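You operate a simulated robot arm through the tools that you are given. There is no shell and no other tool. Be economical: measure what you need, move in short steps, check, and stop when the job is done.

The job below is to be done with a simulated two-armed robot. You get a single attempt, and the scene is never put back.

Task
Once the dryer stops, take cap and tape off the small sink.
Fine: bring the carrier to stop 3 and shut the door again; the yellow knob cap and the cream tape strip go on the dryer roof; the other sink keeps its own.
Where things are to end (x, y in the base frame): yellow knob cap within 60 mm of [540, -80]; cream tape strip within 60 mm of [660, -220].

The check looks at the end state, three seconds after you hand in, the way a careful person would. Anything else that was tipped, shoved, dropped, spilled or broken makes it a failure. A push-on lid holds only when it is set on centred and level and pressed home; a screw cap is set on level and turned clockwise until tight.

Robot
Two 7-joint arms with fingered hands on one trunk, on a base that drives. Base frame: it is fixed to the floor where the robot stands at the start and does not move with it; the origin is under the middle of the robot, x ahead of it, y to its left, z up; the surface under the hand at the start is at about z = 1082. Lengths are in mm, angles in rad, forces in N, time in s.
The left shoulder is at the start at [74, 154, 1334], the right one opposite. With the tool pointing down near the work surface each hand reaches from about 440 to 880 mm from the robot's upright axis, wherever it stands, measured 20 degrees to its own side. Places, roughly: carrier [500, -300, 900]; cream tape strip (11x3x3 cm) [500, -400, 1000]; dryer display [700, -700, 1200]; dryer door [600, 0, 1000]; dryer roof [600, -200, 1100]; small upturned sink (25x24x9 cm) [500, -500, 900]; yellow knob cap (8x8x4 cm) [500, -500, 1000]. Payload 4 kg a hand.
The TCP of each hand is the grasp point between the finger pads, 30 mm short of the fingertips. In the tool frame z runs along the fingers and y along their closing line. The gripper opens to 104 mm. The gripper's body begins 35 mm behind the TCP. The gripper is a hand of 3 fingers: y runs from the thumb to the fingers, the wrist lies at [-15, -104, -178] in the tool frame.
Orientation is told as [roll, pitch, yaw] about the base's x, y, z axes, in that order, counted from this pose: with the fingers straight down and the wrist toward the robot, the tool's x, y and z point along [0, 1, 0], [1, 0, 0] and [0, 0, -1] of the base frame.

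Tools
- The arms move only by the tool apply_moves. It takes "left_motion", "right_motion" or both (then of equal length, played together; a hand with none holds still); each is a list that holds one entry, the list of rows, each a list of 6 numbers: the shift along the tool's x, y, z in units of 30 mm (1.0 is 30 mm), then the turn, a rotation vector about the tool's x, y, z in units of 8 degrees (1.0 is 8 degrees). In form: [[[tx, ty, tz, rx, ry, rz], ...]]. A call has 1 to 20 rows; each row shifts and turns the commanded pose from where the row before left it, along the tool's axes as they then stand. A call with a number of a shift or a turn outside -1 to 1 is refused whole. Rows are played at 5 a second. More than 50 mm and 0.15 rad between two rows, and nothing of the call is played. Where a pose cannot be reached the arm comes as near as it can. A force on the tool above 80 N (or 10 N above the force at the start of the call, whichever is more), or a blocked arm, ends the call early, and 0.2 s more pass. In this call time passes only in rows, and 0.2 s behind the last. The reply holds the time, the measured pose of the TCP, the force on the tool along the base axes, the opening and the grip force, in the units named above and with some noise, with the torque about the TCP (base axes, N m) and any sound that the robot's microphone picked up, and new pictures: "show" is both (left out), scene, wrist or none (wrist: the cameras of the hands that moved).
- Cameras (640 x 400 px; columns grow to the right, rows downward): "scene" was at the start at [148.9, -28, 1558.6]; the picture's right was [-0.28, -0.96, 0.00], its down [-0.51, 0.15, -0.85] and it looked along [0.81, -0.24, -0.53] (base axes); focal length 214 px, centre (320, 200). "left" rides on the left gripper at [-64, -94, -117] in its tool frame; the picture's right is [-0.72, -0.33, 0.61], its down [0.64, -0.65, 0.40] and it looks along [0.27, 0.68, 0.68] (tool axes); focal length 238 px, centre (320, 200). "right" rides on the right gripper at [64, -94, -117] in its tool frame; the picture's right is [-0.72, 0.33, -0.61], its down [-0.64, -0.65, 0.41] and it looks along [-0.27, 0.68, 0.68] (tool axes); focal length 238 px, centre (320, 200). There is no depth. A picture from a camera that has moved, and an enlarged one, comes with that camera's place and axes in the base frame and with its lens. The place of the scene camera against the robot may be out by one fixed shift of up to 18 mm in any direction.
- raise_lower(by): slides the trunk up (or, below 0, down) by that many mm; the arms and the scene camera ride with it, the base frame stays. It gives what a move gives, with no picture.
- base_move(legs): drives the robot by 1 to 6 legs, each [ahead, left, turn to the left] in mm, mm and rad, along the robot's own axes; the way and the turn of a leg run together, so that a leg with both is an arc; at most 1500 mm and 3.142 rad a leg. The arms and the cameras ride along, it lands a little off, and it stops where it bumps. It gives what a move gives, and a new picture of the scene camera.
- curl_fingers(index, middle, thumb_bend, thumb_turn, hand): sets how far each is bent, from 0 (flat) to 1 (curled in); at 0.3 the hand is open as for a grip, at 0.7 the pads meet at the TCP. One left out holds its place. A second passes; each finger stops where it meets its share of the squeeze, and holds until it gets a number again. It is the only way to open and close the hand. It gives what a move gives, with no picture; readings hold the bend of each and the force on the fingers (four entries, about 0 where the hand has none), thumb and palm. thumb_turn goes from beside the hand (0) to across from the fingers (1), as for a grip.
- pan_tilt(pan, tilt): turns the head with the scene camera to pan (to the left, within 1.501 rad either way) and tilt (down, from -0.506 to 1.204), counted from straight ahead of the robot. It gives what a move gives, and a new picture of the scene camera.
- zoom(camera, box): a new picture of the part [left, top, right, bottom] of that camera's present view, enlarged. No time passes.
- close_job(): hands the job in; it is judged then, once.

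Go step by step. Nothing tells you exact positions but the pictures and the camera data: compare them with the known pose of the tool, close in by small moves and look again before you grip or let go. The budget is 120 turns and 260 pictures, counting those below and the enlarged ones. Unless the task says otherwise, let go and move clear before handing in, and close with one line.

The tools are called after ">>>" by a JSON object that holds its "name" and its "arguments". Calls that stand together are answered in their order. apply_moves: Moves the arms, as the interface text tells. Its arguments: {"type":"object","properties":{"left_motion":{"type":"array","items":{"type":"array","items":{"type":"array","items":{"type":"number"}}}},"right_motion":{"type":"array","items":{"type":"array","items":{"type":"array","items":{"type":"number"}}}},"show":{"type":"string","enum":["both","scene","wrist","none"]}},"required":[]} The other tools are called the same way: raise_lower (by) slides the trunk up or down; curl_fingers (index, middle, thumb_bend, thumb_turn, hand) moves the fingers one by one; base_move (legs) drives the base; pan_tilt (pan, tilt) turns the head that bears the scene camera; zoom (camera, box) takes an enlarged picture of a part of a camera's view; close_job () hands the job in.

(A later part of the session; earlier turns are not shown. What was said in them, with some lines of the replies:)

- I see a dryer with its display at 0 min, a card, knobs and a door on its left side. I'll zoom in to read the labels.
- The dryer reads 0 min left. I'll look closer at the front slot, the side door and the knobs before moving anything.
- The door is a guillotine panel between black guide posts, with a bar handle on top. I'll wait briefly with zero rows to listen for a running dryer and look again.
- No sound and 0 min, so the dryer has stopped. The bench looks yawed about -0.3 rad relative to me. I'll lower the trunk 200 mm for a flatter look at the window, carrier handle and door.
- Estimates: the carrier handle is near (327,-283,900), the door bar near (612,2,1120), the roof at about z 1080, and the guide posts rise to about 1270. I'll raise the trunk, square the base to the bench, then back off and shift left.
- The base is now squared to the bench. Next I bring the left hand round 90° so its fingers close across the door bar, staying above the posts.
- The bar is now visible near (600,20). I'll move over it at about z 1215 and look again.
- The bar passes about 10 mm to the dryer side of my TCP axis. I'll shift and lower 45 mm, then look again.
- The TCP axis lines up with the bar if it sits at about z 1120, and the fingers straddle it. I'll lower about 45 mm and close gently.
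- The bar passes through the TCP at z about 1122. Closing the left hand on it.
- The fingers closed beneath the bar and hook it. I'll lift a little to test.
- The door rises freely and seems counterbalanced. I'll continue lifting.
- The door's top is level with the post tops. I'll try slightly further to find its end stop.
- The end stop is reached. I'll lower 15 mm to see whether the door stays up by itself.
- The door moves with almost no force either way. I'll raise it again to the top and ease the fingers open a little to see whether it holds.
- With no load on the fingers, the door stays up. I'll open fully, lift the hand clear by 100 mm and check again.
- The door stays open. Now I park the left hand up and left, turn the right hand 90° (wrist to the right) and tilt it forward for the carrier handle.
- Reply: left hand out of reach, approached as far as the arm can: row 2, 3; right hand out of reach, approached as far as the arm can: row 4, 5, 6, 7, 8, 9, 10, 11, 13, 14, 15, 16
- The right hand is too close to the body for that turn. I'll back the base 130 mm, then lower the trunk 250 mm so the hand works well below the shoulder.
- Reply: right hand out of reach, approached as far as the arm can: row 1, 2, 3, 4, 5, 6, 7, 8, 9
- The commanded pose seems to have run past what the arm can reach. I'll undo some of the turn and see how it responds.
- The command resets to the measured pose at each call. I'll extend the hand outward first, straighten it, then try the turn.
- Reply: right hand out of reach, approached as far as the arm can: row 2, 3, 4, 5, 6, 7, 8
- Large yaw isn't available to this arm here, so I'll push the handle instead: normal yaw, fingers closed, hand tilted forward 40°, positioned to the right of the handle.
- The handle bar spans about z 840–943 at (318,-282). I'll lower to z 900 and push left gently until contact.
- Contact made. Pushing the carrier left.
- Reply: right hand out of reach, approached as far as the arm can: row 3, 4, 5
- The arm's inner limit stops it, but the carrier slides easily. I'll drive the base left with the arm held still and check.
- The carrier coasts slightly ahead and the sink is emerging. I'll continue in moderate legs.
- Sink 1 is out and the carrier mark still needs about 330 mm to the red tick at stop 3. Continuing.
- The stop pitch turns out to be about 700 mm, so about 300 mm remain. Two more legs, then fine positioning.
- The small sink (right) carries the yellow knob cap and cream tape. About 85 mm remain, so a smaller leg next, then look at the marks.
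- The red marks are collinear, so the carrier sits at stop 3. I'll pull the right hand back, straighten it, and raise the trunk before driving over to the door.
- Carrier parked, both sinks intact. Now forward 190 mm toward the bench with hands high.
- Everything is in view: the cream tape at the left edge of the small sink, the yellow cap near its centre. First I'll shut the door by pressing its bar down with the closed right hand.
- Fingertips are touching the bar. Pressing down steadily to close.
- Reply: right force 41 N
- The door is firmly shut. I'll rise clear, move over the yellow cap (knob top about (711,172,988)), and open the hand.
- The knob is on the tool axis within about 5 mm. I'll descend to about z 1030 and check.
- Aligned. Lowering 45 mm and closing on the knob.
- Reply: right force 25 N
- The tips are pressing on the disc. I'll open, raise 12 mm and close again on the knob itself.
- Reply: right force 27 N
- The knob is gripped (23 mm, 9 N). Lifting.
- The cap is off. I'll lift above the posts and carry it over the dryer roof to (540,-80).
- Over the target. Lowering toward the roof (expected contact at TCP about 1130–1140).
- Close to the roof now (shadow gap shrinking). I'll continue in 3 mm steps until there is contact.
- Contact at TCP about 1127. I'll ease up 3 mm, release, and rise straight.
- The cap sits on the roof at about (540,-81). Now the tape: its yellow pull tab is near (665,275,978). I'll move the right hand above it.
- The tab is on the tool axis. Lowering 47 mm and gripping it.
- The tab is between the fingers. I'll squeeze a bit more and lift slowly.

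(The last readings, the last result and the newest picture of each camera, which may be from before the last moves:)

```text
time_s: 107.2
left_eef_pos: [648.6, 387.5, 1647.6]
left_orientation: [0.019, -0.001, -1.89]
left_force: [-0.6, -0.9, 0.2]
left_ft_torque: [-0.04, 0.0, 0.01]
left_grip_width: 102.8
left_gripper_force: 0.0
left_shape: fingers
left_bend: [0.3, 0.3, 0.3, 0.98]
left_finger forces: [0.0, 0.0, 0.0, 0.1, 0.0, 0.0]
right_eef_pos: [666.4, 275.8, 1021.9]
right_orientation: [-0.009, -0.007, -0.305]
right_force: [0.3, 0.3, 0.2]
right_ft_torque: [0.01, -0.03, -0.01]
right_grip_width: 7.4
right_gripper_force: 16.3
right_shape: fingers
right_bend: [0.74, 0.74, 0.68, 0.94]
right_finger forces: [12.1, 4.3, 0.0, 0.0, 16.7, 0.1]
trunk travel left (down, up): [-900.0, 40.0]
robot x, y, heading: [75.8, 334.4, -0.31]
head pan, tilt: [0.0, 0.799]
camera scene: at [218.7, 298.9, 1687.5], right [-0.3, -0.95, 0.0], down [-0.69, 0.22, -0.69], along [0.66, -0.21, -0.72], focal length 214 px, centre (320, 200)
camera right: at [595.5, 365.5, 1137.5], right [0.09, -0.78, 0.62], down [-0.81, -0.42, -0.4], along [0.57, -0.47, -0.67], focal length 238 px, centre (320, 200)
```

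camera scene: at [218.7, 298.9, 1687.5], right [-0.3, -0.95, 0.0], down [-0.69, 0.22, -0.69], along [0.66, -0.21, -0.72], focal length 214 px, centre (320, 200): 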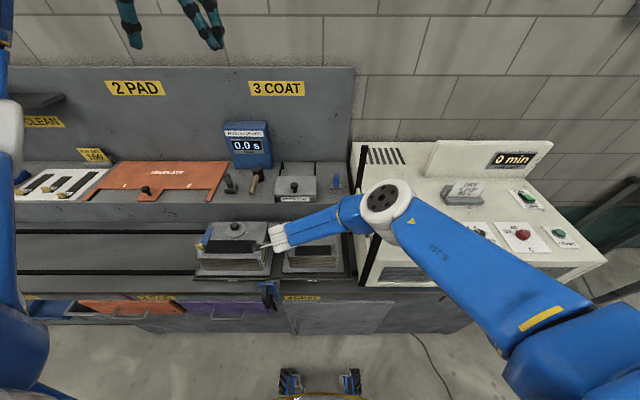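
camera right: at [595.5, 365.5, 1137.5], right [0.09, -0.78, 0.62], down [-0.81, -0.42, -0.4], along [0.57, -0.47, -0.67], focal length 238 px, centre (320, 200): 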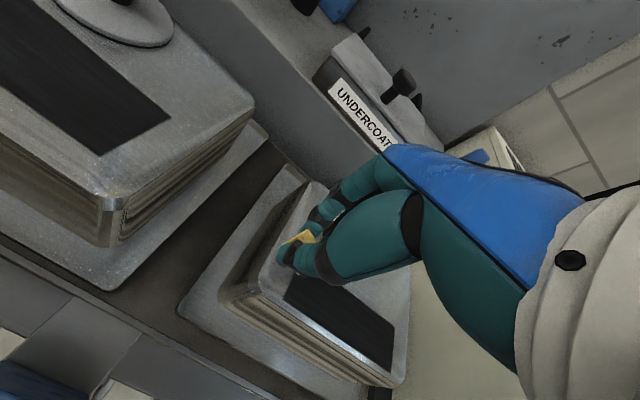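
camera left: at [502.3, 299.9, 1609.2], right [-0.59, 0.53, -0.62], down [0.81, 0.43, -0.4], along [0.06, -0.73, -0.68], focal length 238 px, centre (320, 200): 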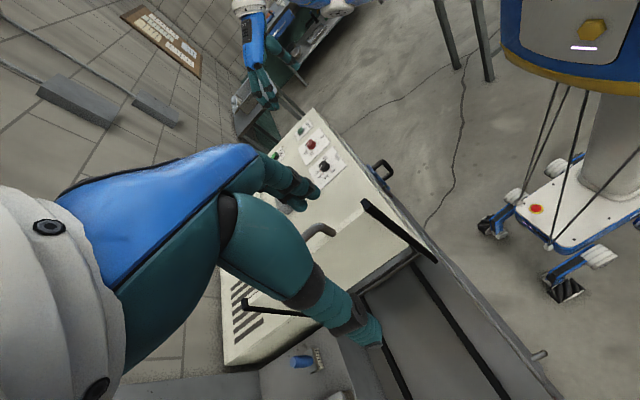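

>>> {"name": "zoom", "arguments": {"camera": "right", "box": [220, 150, 380, 320]}}

>>> {"name": "apply_moves", "arguments": {"right_motion": [[[0, 0, -0.8, 0, 0, 0], [0, 0, -0.8, 0, 0, 0], [0, 0, -0.8, 0, 0, 0]]], "show": "wrist"}}

```text
2.35 times, centred on (300, 235) of right
camera zoom: at [595.5, 365.5, 1137.5], right [0.09, -0.78, 0.62], down [-0.81, -0.42, -0.4], along [0.57, -0.47, -0.67], focal length 561 px, centre (367, 118)
```

zoom: 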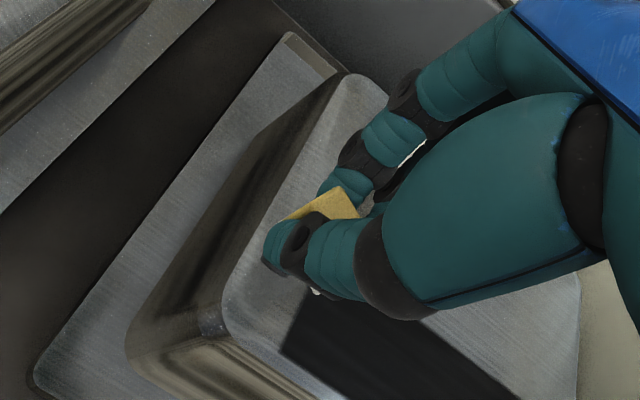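

```text
time_s: 108.0
left_eef_pos: [648.8, 387.4, 1648.9]
left_orientation: [0.021, 0.0, -1.889]
left_force: [-1.2, 0.4, -0.3]
left_ft_torque: [0.01, -0.02, -0.04]
left_grip_width: 102.9
left_gripper_force: 0.1
left_shape: fingers
left_bend: [0.3, 0.3, 0.3, 0.98]
left_finger forces: [0.0, 0.0, 0.0, 0.0, 0.1, 0.0]
right_eef_pos: [663.8, 278.0, 1094.1]
right_orientation: [-0.007, -0.006, -0.304]
right_force: [0.6, 0.4, 0.6]
right_ft_torque: [-0.02, 0.0, 0.01]
right_grip_width: 7.2
right_gripper_force: 16.6
right_shape: fingers
right_bend: [0.74, 0.74, 0.68, 0.94]
right_finger forces: [12.1, 4.3, 0.0, 0.0, 16.4, 0.0]
trunk travel left (down, up): [-900.0, 40.0]
robot x, y, heading: [81.6, 343.1, -0.313]
head pan, tilt: [0.0, 0.799]
camera right: at [593.3, 367.0, 1209.5], right [0.09, -0.78, 0.62], down [-0.81, -0.42, -0.4], along [0.57, -0.47, -0.67], focal length 238 px, centre (320, 200)
```

right: 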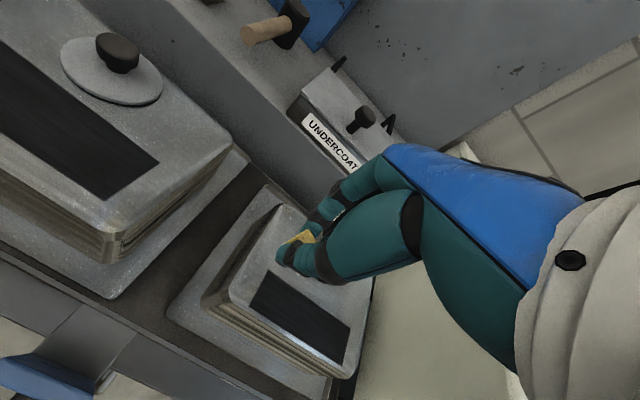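

The tape is off the sink and held. Lifting above the posts and carrying it over the roof.

>>> {"name": "apply_moves", "arguments": {"right_motion": [[[0, 0, -0.9, 0, 0, 0], [0, 0, -0.9, 0, 0, 0], [0, 0, -0.9, 0, 0, 0], [0, 0, -0.9, 0, 0, 0], [0, 0, -0.9, 0, 0, 0], [0, 0, -0.9, 0, 0, 0], [0, 0, -0.9, 0, 0, 0], [0, 0, -0.9, 0, 0, 0], [0, 0, -0.9, 0, 0, 0], [0, 0, -0.9, 0, 0, 0]]], "show": "none"}}

>>> {"name": "apply_moves", "arguments": {"right_motion": [[[-0.88, 0.19, 0, 0, 0, 0], [-0.88, 0.19, 0, 0, 0, 0], [-0.88, 0.19, 0, 0, 0, 0], [-0.88, 0.19, 0, 0, 0, 0], [-0.88, 0.19, 0, 0, 0, 0], [-0.88, 0.19, 0, 0, 0, 0], [-0.88, 0.19, 0, 0, 0, 0], [-0.88, 0.19, 0, 0, 0, 0], [-0.88, 0.19, 0, 0, 0, 0], [-0.88, 0.19, 0, 0, 0, 0], [-0.88, 0.19, 0, 0, 0, 0], [-0.88, 0.19, 0, 0, 0, 0], [-0.88, 0.19, 0, 0, 0, 0], [-0.88, 0.19, 0, 0, 0, 0], [-0.88, 0.19, 0, 0, 0, 0], [-0.88, 0.19, 0, 0, 0, 0], [-0.88, 0.19, 0, 0, 0, 0], [-0.88, 0.19, 0, 0, 0, 0]]]}}

>>> {"name": "zoom", "arguments": {"camera": "scene", "box": [380, 110, 500, 210]}}

>>> {"name": "zoom", "arguments": {"camera": "left", "box": [0, 0, 640, 400]}}

```text
time_s: 110.2
left_eef_pos: [647.7, 389.3, 1649.9]
left_orientation: [0.019, -0.001, -1.89]
left_force: [0.3, 0.2, -0.3]
left_ft_torque: [0.02, -0.02, 0.02]
left_grip_width: 103.0
left_gripper_force: 0.0
left_shape: fingers
left_bend: [0.3, 0.3, 0.3, 0.98]
left_finger forces: [0.0, 0.0, 0.0, 0.0, 0.0, 0.0]
right_eef_pos: [663.9, 280.6, 1365.1]
right_orientation: [-0.009, -0.007, -0.304]
right_force: [-0.3, 1.1, 0.4]
right_ft_torque: [0.03, 0.03, 0.0]
right_grip_width: 7.6
right_gripper_force: 15.9
right_shape: fingers
right_bend: [0.74, 0.74, 0.68, 0.94]
right_finger forces: [12.0, 4.2, 0.0, 0.1, 16.2, 0.0]
trunk travel left (down, up): [-900.0, 40.0]
robot x, y, heading: [81.2, 337.7, -0.31]
head pan, tilt: [0.0, 0.799]
```

```text
time_s: 114.0
left_eef_pos: [647.6, 384.2, 1648.5]
left_orientation: [0.019, 0.001, -1.89]
left_force: [-0.3, 0.1, 0.3]
left_ft_torque: [-0.02, -0.01, 0.04]
left_grip_width: 103.1
left_gripper_force: 0.1
left_shape: fingers
left_bend: [0.3, 0.3, 0.3, 0.98]
left_finger forces: [0.0, 0.0, 0.0, 0.1, 0.0, 0.0]
right_eef_pos: [619.4, -210.1, 1366.5]
right_orientation: [-0.006, -0.007, -0.304]
right_force: [-0.3, -0.3, -0.6]
right_ft_torque: [0.01, -0.01, 0.0]
right_grip_width: 7.3
right_gripper_force: 16.1
right_shape: fingers
right_bend: [0.74, 0.74, 0.68, 0.94]
right_finger forces: [11.9, 4.5, 0.0, 0.1, 16.2, 0.0]
trunk travel left (down, up): [-900.0, 40.0]
robot x, y, heading: [78.8, 342.0, -0.304]
head pan, tilt: [0.0, 0.799]
camera scene: at [216.9, 294.3, 1687.6], right [-0.3, -0.95, 0.0], down [-0.69, 0.22, -0.69], along [0.66, -0.21, -0.72], focal length 214 px, centre (320, 200)
camera right: at [548.1, -119.7, 1483.5], right [0.09, -0.78, 0.62], down [-0.81, -0.42, -0.4], along [0.58, -0.47, -0.67], focal length 238 px, centre (320, 200)
```

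scene: 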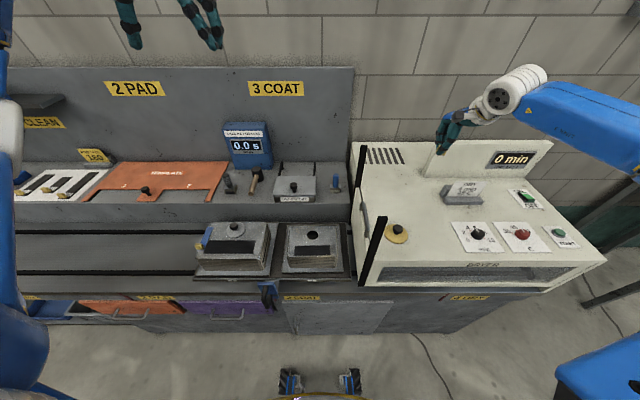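
right: 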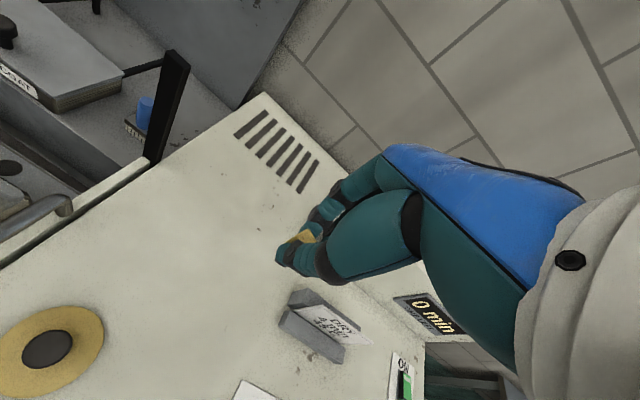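

```text
4.00 times, centred on (440, 160) of scene
camera zoom: at [216.9, 294.3, 1687.6], right [-0.3, -0.95, 0.0], down [-0.69, 0.22, -0.69], along [0.66, -0.21, -0.72], focal length 858 px, centre (-160, 360)
```

zoom: 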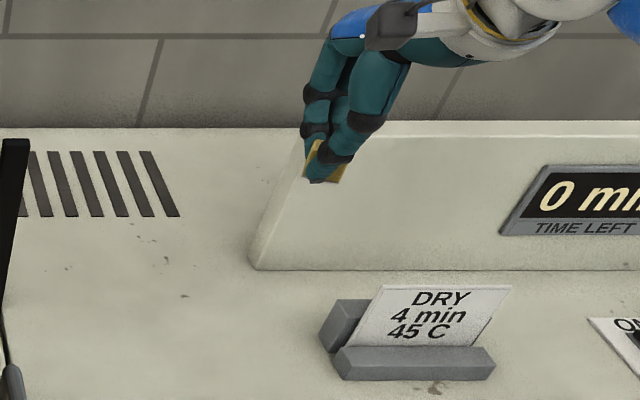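

```text
1.00 times, centred on (320, 200) of left (not enlarged: the box is as wide or as high as the picture)
camera zoom: at [614.0, 494.7, 1765.2], right [-0.57, 0.53, -0.63], down [0.82, 0.42, -0.39], along [0.05, -0.74, -0.67], focal length 238 px, centre (320, 200)
```

zoom: 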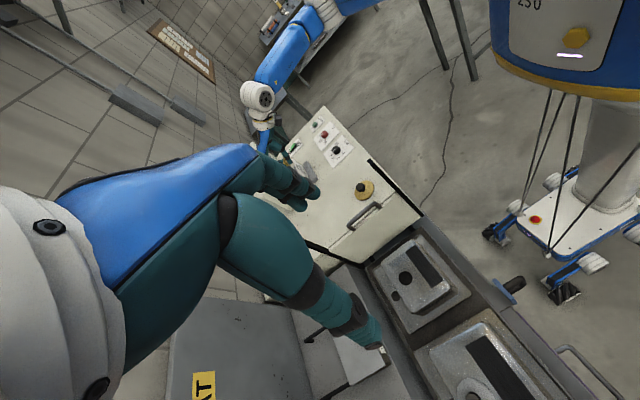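

>>> {"name": "zoom", "arguments": {"camera": "scene", "box": [425, 130, 475, 165]}}

>>> {"name": "zoom", "arguments": {"camera": "right", "box": [240, 160, 380, 300]}}

```text
11.43 times, centred on (450, 148) of scene
camera zoom: at [216.9, 294.3, 1687.6], right [-0.3, -0.95, 0.0], down [-0.69, 0.22, -0.69], along [0.66, -0.21, -0.72], focal length 2451 px, centre (-1166, 800)
```

zoom: 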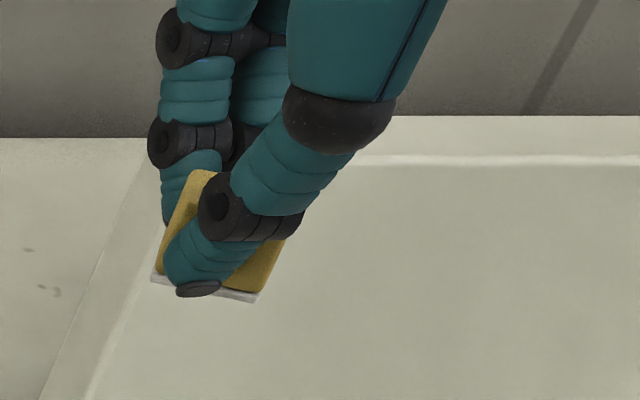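

```text
2.86 times, centred on (310, 230) of right
camera zoom: at [548.1, -119.7, 1483.5], right [0.09, -0.78, 0.62], down [-0.81, -0.42, -0.4], along [0.58, -0.47, -0.67], focal length 681 px, centre (349, 114)
```

zoom: 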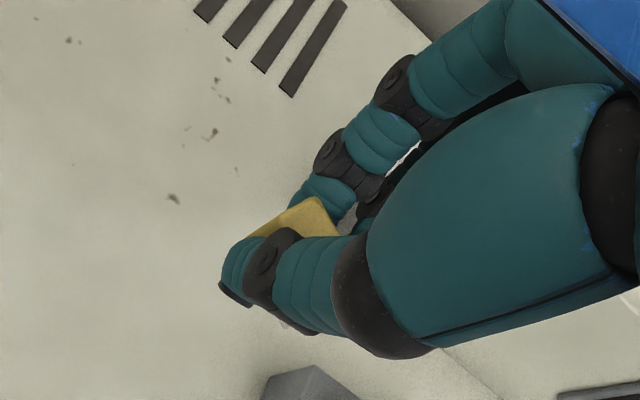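

The tab is held with the strip extending forward beneath the fingers. Lowering toward the roof.

>>> {"name": "apply_moves", "arguments": {"right_motion": [[[0, 0, 0.9, 0, 0, 0], [0, 0, 0.9, 0, 0, 0], [0, 0, 0.9, 0, 0, 0], [0, 0, 0.9, 0, 0, 0], [0, 0, 0.9, 0, 0, 0], [0, 0, 0.9, 0, 0, 0], [0, 0, 0.9, 0, 0, 0], [0, 0, 0.7, 0, 0, 0]]]}}

>>> {"name": "zoom", "arguments": {"camera": "scene", "box": [380, 150, 480, 220]}}

```text
time_s: 115.8
left_eef_pos: [649.0, 385.1, 1649.3]
left_orientation: [0.019, -0.001, -1.89]
left_force: [0.8, -0.3, -0.8]
left_ft_torque: [0.0, 0.0, -0.01]
left_grip_width: 102.7
left_gripper_force: 0.1
left_shape: fingers
left_bend: [0.3, 0.3, 0.3, 0.98]
left_finger forces: [0.0, 0.0, 0.0, 0.0, 0.0, 0.1]
right_eef_pos: [618.9, -208.5, 1155.7]
right_orientation: [-0.007, -0.005, -0.306]
right_force: [-0.5, -0.7, 0.0]
right_ft_torque: [0.01, 0.0, 0.03]
right_grip_width: 7.0
right_gripper_force: 16.0
right_shape: fingers
right_bend: [0.74, 0.74, 0.68, 0.94]
right_finger forces: [11.5, 4.4, 0.0, 0.0, 16.0, 0.0]
trunk travel left (down, up): [-900.0, 40.0]
robot x, y, heading: [79.4, 337.5, -0.305]
head pan, tilt: [0.0, 0.799]
camera scene: at [217.8, 295.3, 1687.5], right [-0.3, -0.95, 0.0], down [-0.69, 0.22, -0.69], along [0.66, -0.21, -0.72], focal length 214 px, centre (320, 200)
camera right: at [548.2, -119.1, 1271.7], right [0.09, -0.78, 0.62], down [-0.81, -0.42, -0.4], along [0.57, -0.47, -0.67], focal length 238 px, centre (320, 200)
```

scene: 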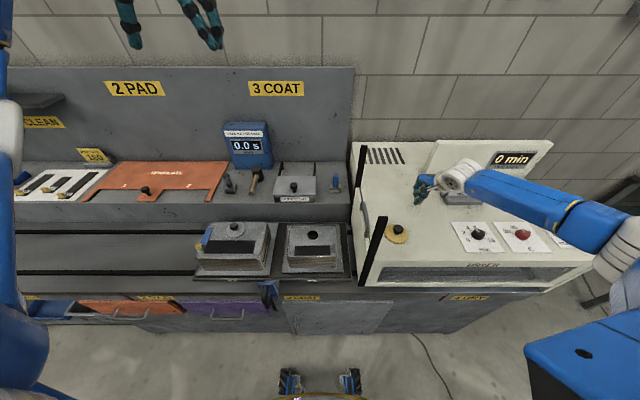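
right: 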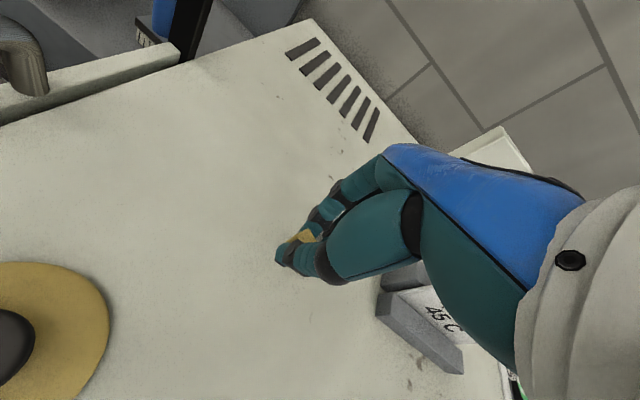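

```text
5.71 times, centred on (430, 185) of scene
camera zoom: at [217.8, 295.3, 1687.5], right [-0.3, -0.95, 0.0], down [-0.69, 0.22, -0.69], along [0.66, -0.21, -0.72], focal length 1226 px, centre (-309, 286)
```

zoom: 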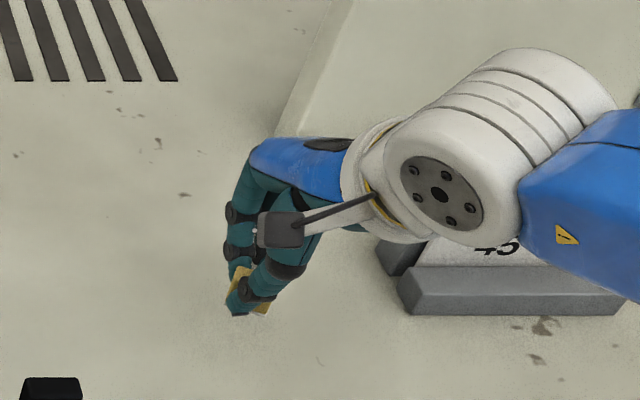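

>>> {"name": "apply_moves", "arguments": {"right_motion": [[[0, 0, 0.4, 0, 0, 0], [0, 0, 0.3, 0, 0, 0], [0, 0, 0.2, 0, 0, 0]]], "show": "none"}}

>>> {"name": "apply_moves", "arguments": {"right_motion": [[[0, 0, 0.1, 0, 0, 0], [0, 0, 0.1, 0, 0, 0], [0, 0, 0.1, 0, 0, 0]]], "show": "wrist"}}

```text
time_s: 116.6
left_eef_pos: [648.5, 385.3, 1648.3]
left_orientation: [0.018, -0.001, -1.89]
left_force: [0.8, 0.6, -1.3]
left_ft_torque: [-0.02, 0.05, -0.02]
left_grip_width: 102.7
left_gripper_force: 0.1
left_shape: fingers
left_bend: [0.3, 0.3, 0.3, 0.98]
left_finger forces: [0.0, 0.0, 0.1, 0.0, 0.0, 0.0]
right_eef_pos: [619.9, -208.2, 1129.0]
right_orientation: [-0.007, -0.006, -0.304]
right_force: [-0.2, 0.1, -0.1]
right_ft_torque: [0.04, 0.06, -0.02]
right_grip_width: 7.2
right_gripper_force: 15.9
right_shape: fingers
right_bend: [0.74, 0.74, 0.68, 0.94]
right_finger forces: [11.6, 4.5, 0.0, 0.1, 16.0, 0.0]
trunk travel left (down, up): [-900.0, 40.0]
robot x, y, heading: [81.0, 337.6, -0.307]
head pan, tilt: [0.0, 0.799]
```

```text
time_s: 117.4
left_eef_pos: [648.6, 386.1, 1650.3]
left_orientation: [0.02, 0.0, -1.89]
left_force: [-0.4, 0.3, 0.2]
left_ft_torque: [-0.01, -0.02, -0.02]
left_grip_width: 102.8
left_gripper_force: 0.1
left_shape: fingers
left_bend: [0.3, 0.3, 0.3, 0.98]
left_finger forces: [0.1, 0.0, 0.0, 0.1, 0.0, 0.0]
right_eef_pos: [619.3, -209.0, 1121.3]
right_orientation: [-0.006, -0.007, -0.305]
right_force: [0.0, -0.3, -0.4]
right_ft_torque: [0.02, -0.01, 0.0]
right_grip_width: 7.2
right_gripper_force: 15.8
right_shape: fingers
right_bend: [0.74, 0.74, 0.68, 0.94]
right_finger forces: [11.6, 4.4, 0.0, 0.1, 16.0, 0.0]
trunk travel left (down, up): [-900.0, 40.0]
robot x, y, heading: [77.9, 335.1, -0.303]
head pan, tilt: [0.0, 0.799]
camera right: at [548.3, -119.7, 1236.6], right [0.09, -0.78, 0.62], down [-0.81, -0.42, -0.4], along [0.57, -0.47, -0.67], focal length 238 px, centre (320, 200)
```

right: 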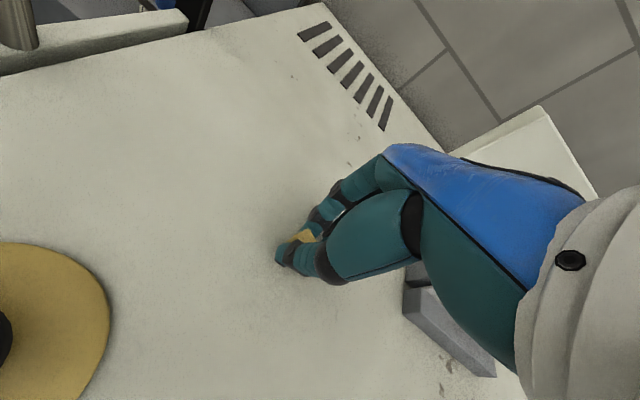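

>>> {"name": "apply_moves", "arguments": {"right_motion": [[[0, 0, 0.1, 0, 0, 0], [0, 0, 0.1, 0, 0, 0]]], "show": "none"}}

>>> {"name": "apply_moves", "arguments": {"right_motion": [[[0, 0, 0.1, 0, 0, 0], [0, 0, 0.07, 0, 0, 0]]], "show": "none"}}

```text
time_s: 118.0
left_eef_pos: [646.7, 387.1, 1650.1]
left_orientation: [0.02, -0.001, -1.891]
left_force: [0.2, 0.2, -0.8]
left_ft_torque: [0.0, 0.02, 0.0]
left_grip_width: 102.8
left_gripper_force: 0.1
left_shape: fingers
left_bend: [0.3, 0.3, 0.3, 0.98]
left_finger forces: [0.0, 0.0, 0.0, 0.0, 0.0, 0.0]
right_eef_pos: [619.0, -208.1, 1118.1]
right_orientation: [-0.006, -0.01, -0.304]
right_force: [0.9, -2.3, 7.7]
right_ft_torque: [0.01, -0.05, 0.03]
right_grip_width: 7.0
right_gripper_force: 17.2
right_shape: fingers
right_bend: [0.74, 0.74, 0.68, 0.94]
right_finger forces: [14.5, 4.6, 0.0, 0.0, 16.0, 0.0]
trunk travel left (down, up): [-900.0, 40.0]
robot x, y, heading: [79.2, 343.3, -0.307]
head pan, tilt: [0.0, 0.799]
```

```text
time_s: 118.6
left_eef_pos: [643.5, 387.9, 1650.1]
left_orientation: [0.023, -0.002, -1.891]
left_force: [0.0, 0.0, -0.6]
left_ft_torque: [0.01, 0.0, 0.01]
left_grip_width: 102.9
left_gripper_force: 0.1
left_shape: fingers
left_bend: [0.3, 0.3, 0.3, 0.98]
left_finger forces: [0.0, 0.0, 0.0, 0.0, 0.1, 0.0]
right_eef_pos: [619.8, -209.3, 1116.9]
right_orientation: [-0.006, -0.015, -0.306]
right_force: [1.1, -7.2, 25.6]
right_ft_torque: [0.03, 0.03, 0.02]
right_grip_width: 6.7
right_gripper_force: 22.4
right_shape: fingers
right_bend: [0.74, 0.75, 0.69, 0.94]
right_finger forces: [17.6, 10.1, 0.0, 0.1, 17.5, 0.0]
trunk travel left (down, up): [-900.0, 40.0]
robot x, y, heading: [82.7, 336.4, -0.31]
head pan, tilt: [0.0, 0.799]
```

In contact with the roof. I'll ease up 4 mm, release, and rise.

>>> {"name": "apply_moves", "arguments": {"right_motion": [[[0, 0, -0.15, 0, 0, 0]]], "show": "none"}}

>>> {"name": "curl_fingers", "arguments": {"hand": "right", "index": 0.45, "middle": 0.45, "thumb_bend": 0.45}}

>>> {"name": "apply_moves", "arguments": {"right_motion": [[[0, 0, -0.4, 0, 0, 0], [0, 0, -1, 0, 0, 0], [0, 0, -1, 0, 0, 0], [0, 0, -1, 0, 0, 0], [0, 0, -1, 0, 0, 0], [0, 0, -1, 0, 0, 0], [0, 0, -1, 0, 0, 0], [0, 0, -1, 0, 0, 0]]]}}

>>> {"name": "zoom", "arguments": {"camera": "scene", "box": [340, 140, 500, 260]}}

```text
time_s: 119.0
left_eef_pos: [646.6, 386.2, 1649.6]
left_orientation: [0.021, -0.001, -1.891]
left_force: [-0.1, -0.3, 0.8]
left_ft_torque: [0.05, -0.03, -0.02]
left_grip_width: 103.0
left_gripper_force: 0.0
left_shape: fingers
left_bend: [0.3, 0.3, 0.3, 0.98]
left_finger forces: [0.0, 0.1, 0.1, 0.0, 0.1, 0.1]
right_eef_pos: [619.7, -208.3, 1117.0]
right_orientation: [-0.005, -0.008, -0.305]
right_force: [1.5, -7.3, 21.6]
right_ft_torque: [0.03, 0.01, 0.03]
right_grip_width: 6.9
right_gripper_force: 21.2
right_shape: fingers
right_bend: [0.74, 0.75, 0.69, 0.94]
right_finger forces: [16.9, 9.0, 0.0, 0.0, 16.8, 0.0]
trunk travel left (down, up): [-900.0, 40.0]
robot x, y, heading: [79.2, 339.6, -0.306]
head pan, tilt: [0.0, 0.799]
```

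```text
time_s: 120.0
left_eef_pos: [644.2, 387.5, 1650.9]
left_orientation: [0.023, -0.001, -1.892]
left_force: [0.8, -1.0, -0.4]
left_ft_torque: [0.01, -0.02, 0.0]
left_grip_width: 102.6
left_gripper_force: 0.1
left_shape: fingers
left_bend: [0.3, 0.3, 0.3, 0.98]
left_finger forces: [0.0, 0.1, 0.0, 0.1, 0.1, 0.0]
right_eef_pos: [616.6, -206.8, 1116.2]
right_orientation: [-0.007, -0.006, -0.303]
right_force: [-4.4, 2.2, 8.7]
right_ft_torque: [-0.01, -0.1, 0.03]
right_grip_width: 64.5
right_gripper_force: 4.6
right_shape: fingers
right_bend: [0.45, 0.5, 0.45, 0.97]
right_finger forces: [0.0, 8.7, 0.0, 0.1, 0.0, 0.0]
trunk travel left (down, up): [-900.0, 40.0]
robot x, y, heading: [81.4, 340.1, -0.311]
head pan, tilt: [0.0, 0.799]
```

```text
time_s: 121.8
left_eef_pos: [647.3, 386.4, 1648.4]
left_orientation: [0.021, 0.0, -1.89]
left_force: [0.1, -0.9, -0.6]
left_ft_torque: [-0.02, -0.03, -0.01]
left_grip_width: 102.9
left_gripper_force: 0.1
left_shape: fingers
left_bend: [0.3, 0.3, 0.3, 0.98]
left_finger forces: [0.0, 0.1, 0.0, 0.1, 0.0, 0.0]
right_eef_pos: [617.1, -205.4, 1336.9]
right_orientation: [-0.008, -0.005, -0.303]
right_force: [0.7, 0.2, -0.3]
right_ft_torque: [0.0, 0.0, 0.01]
right_grip_width: 64.5
right_gripper_force: 0.0
right_shape: fingers
right_bend: [0.45, 0.45, 0.45, 0.97]
right_finger forces: [0.0, 0.0, 0.0, 0.0, 0.0, 0.0]
trunk travel left (down, up): [-900.0, 40.0]
robot x, y, heading: [80.4, 339.5, -0.31]
head pan, tilt: [0.0, 0.799]
camera scene: at [216.7, 296.3, 1687.6], right [-0.3, -0.95, 0.0], down [-0.68, 0.22, -0.7], along [0.66, -0.21, -0.72], focal length 214 px, centre (320, 200)
camera right: at [547.4, -116.3, 1453.1], right [0.09, -0.78, 0.62], down [-0.81, -0.42, -0.4], along [0.57, -0.47, -0.67], focal length 238 px, centre (320, 200)
```

scene: 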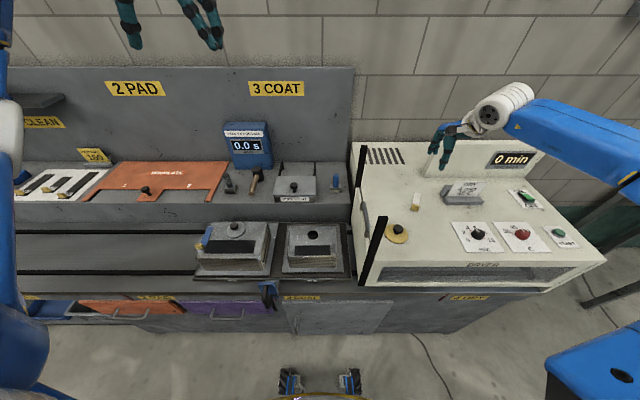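
right: 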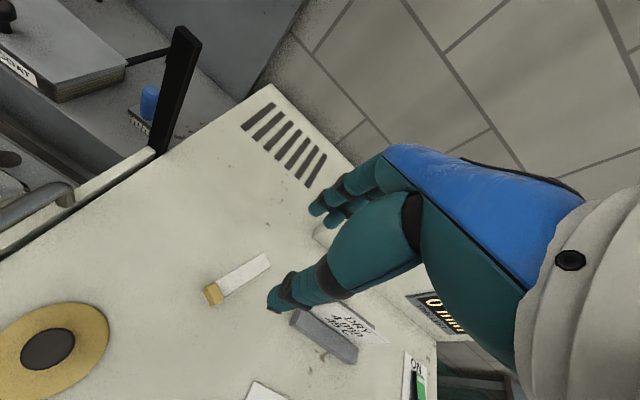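

```text
3.33 times, centred on (420, 200) of scene
camera zoom: at [216.7, 296.3, 1687.6], right [-0.3, -0.95, 0.0], down [-0.68, 0.22, -0.7], along [0.66, -0.21, -0.72], focal length 715 px, centre (-13, 200)
```

zoom: 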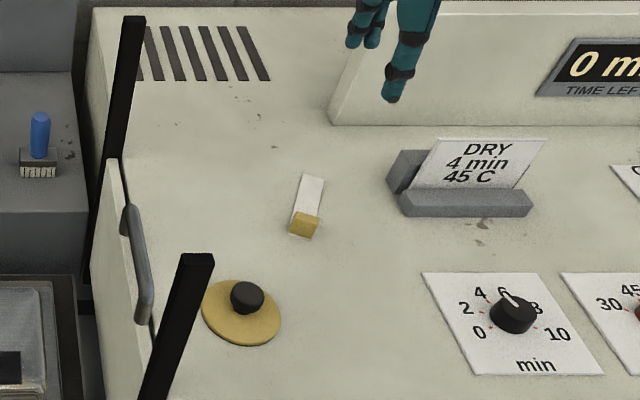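

Both pieces are on the roof: cap near (540,-83), tape strip centred near (647,-242), about 25 mm off its target. A last check of the door and the carrier before handing in.

>>> {"name": "zoom", "arguments": {"camera": "scene", "box": [180, 180, 400, 310]}}

>>> {"name": "zoom", "arguments": {"camera": "left", "box": [280, 130, 520, 360]}}

>>> {"name": "zoom", "arguments": {"camera": "scene", "box": [250, 270, 310, 310]}}

```text
2.91 times, centred on (290, 245) of scene
camera zoom: at [216.7, 296.3, 1687.6], right [-0.3, -0.95, 0.0], down [-0.68, 0.22, -0.7], along [0.66, -0.21, -0.72], focal length 624 px, centre (407, 69)
```

zoom: 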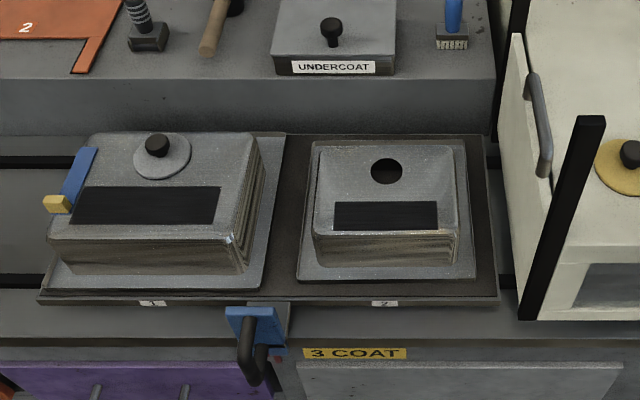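

```text
1.74 times, centred on (400, 245) of left
camera zoom: at [614.1, 496.7, 1764.9], right [-0.57, 0.53, -0.63], down [0.82, 0.42, -0.39], along [0.05, -0.74, -0.67], focal length 414 px, centre (181, 122)
```

zoom: 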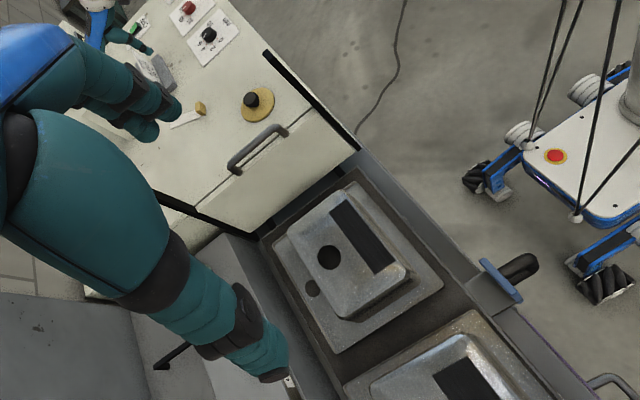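

```text
10.00 times, centred on (280, 290) of scene
camera zoom: at [216.7, 296.3, 1687.6], right [-0.3, -0.95, 0.0], down [-0.68, 0.22, -0.7], along [0.66, -0.21, -0.72], focal length 2145 px, centre (720, -700)
```

zoom: 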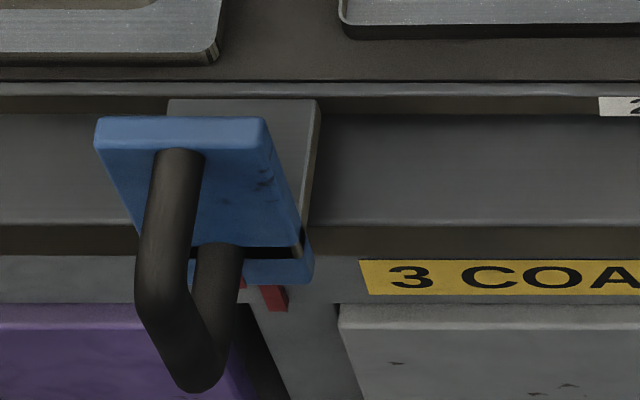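

The dryer is shut and the carrier marks align at stop 3 to within a few mm. The other sink still has its cap and tape, and both hands are clear, so I'm handing in.

>>> {"name": "close_job", "arguments": {}}

```text
The job is handed in.
```

The job is handed in: the carrier is at stop 3 and the dryer door is shut. The yellow knob cap and cream tape strip are on the dryer roof, about 4 mm and 25 mm from their targets, and the other sink still has its own cap and tape.
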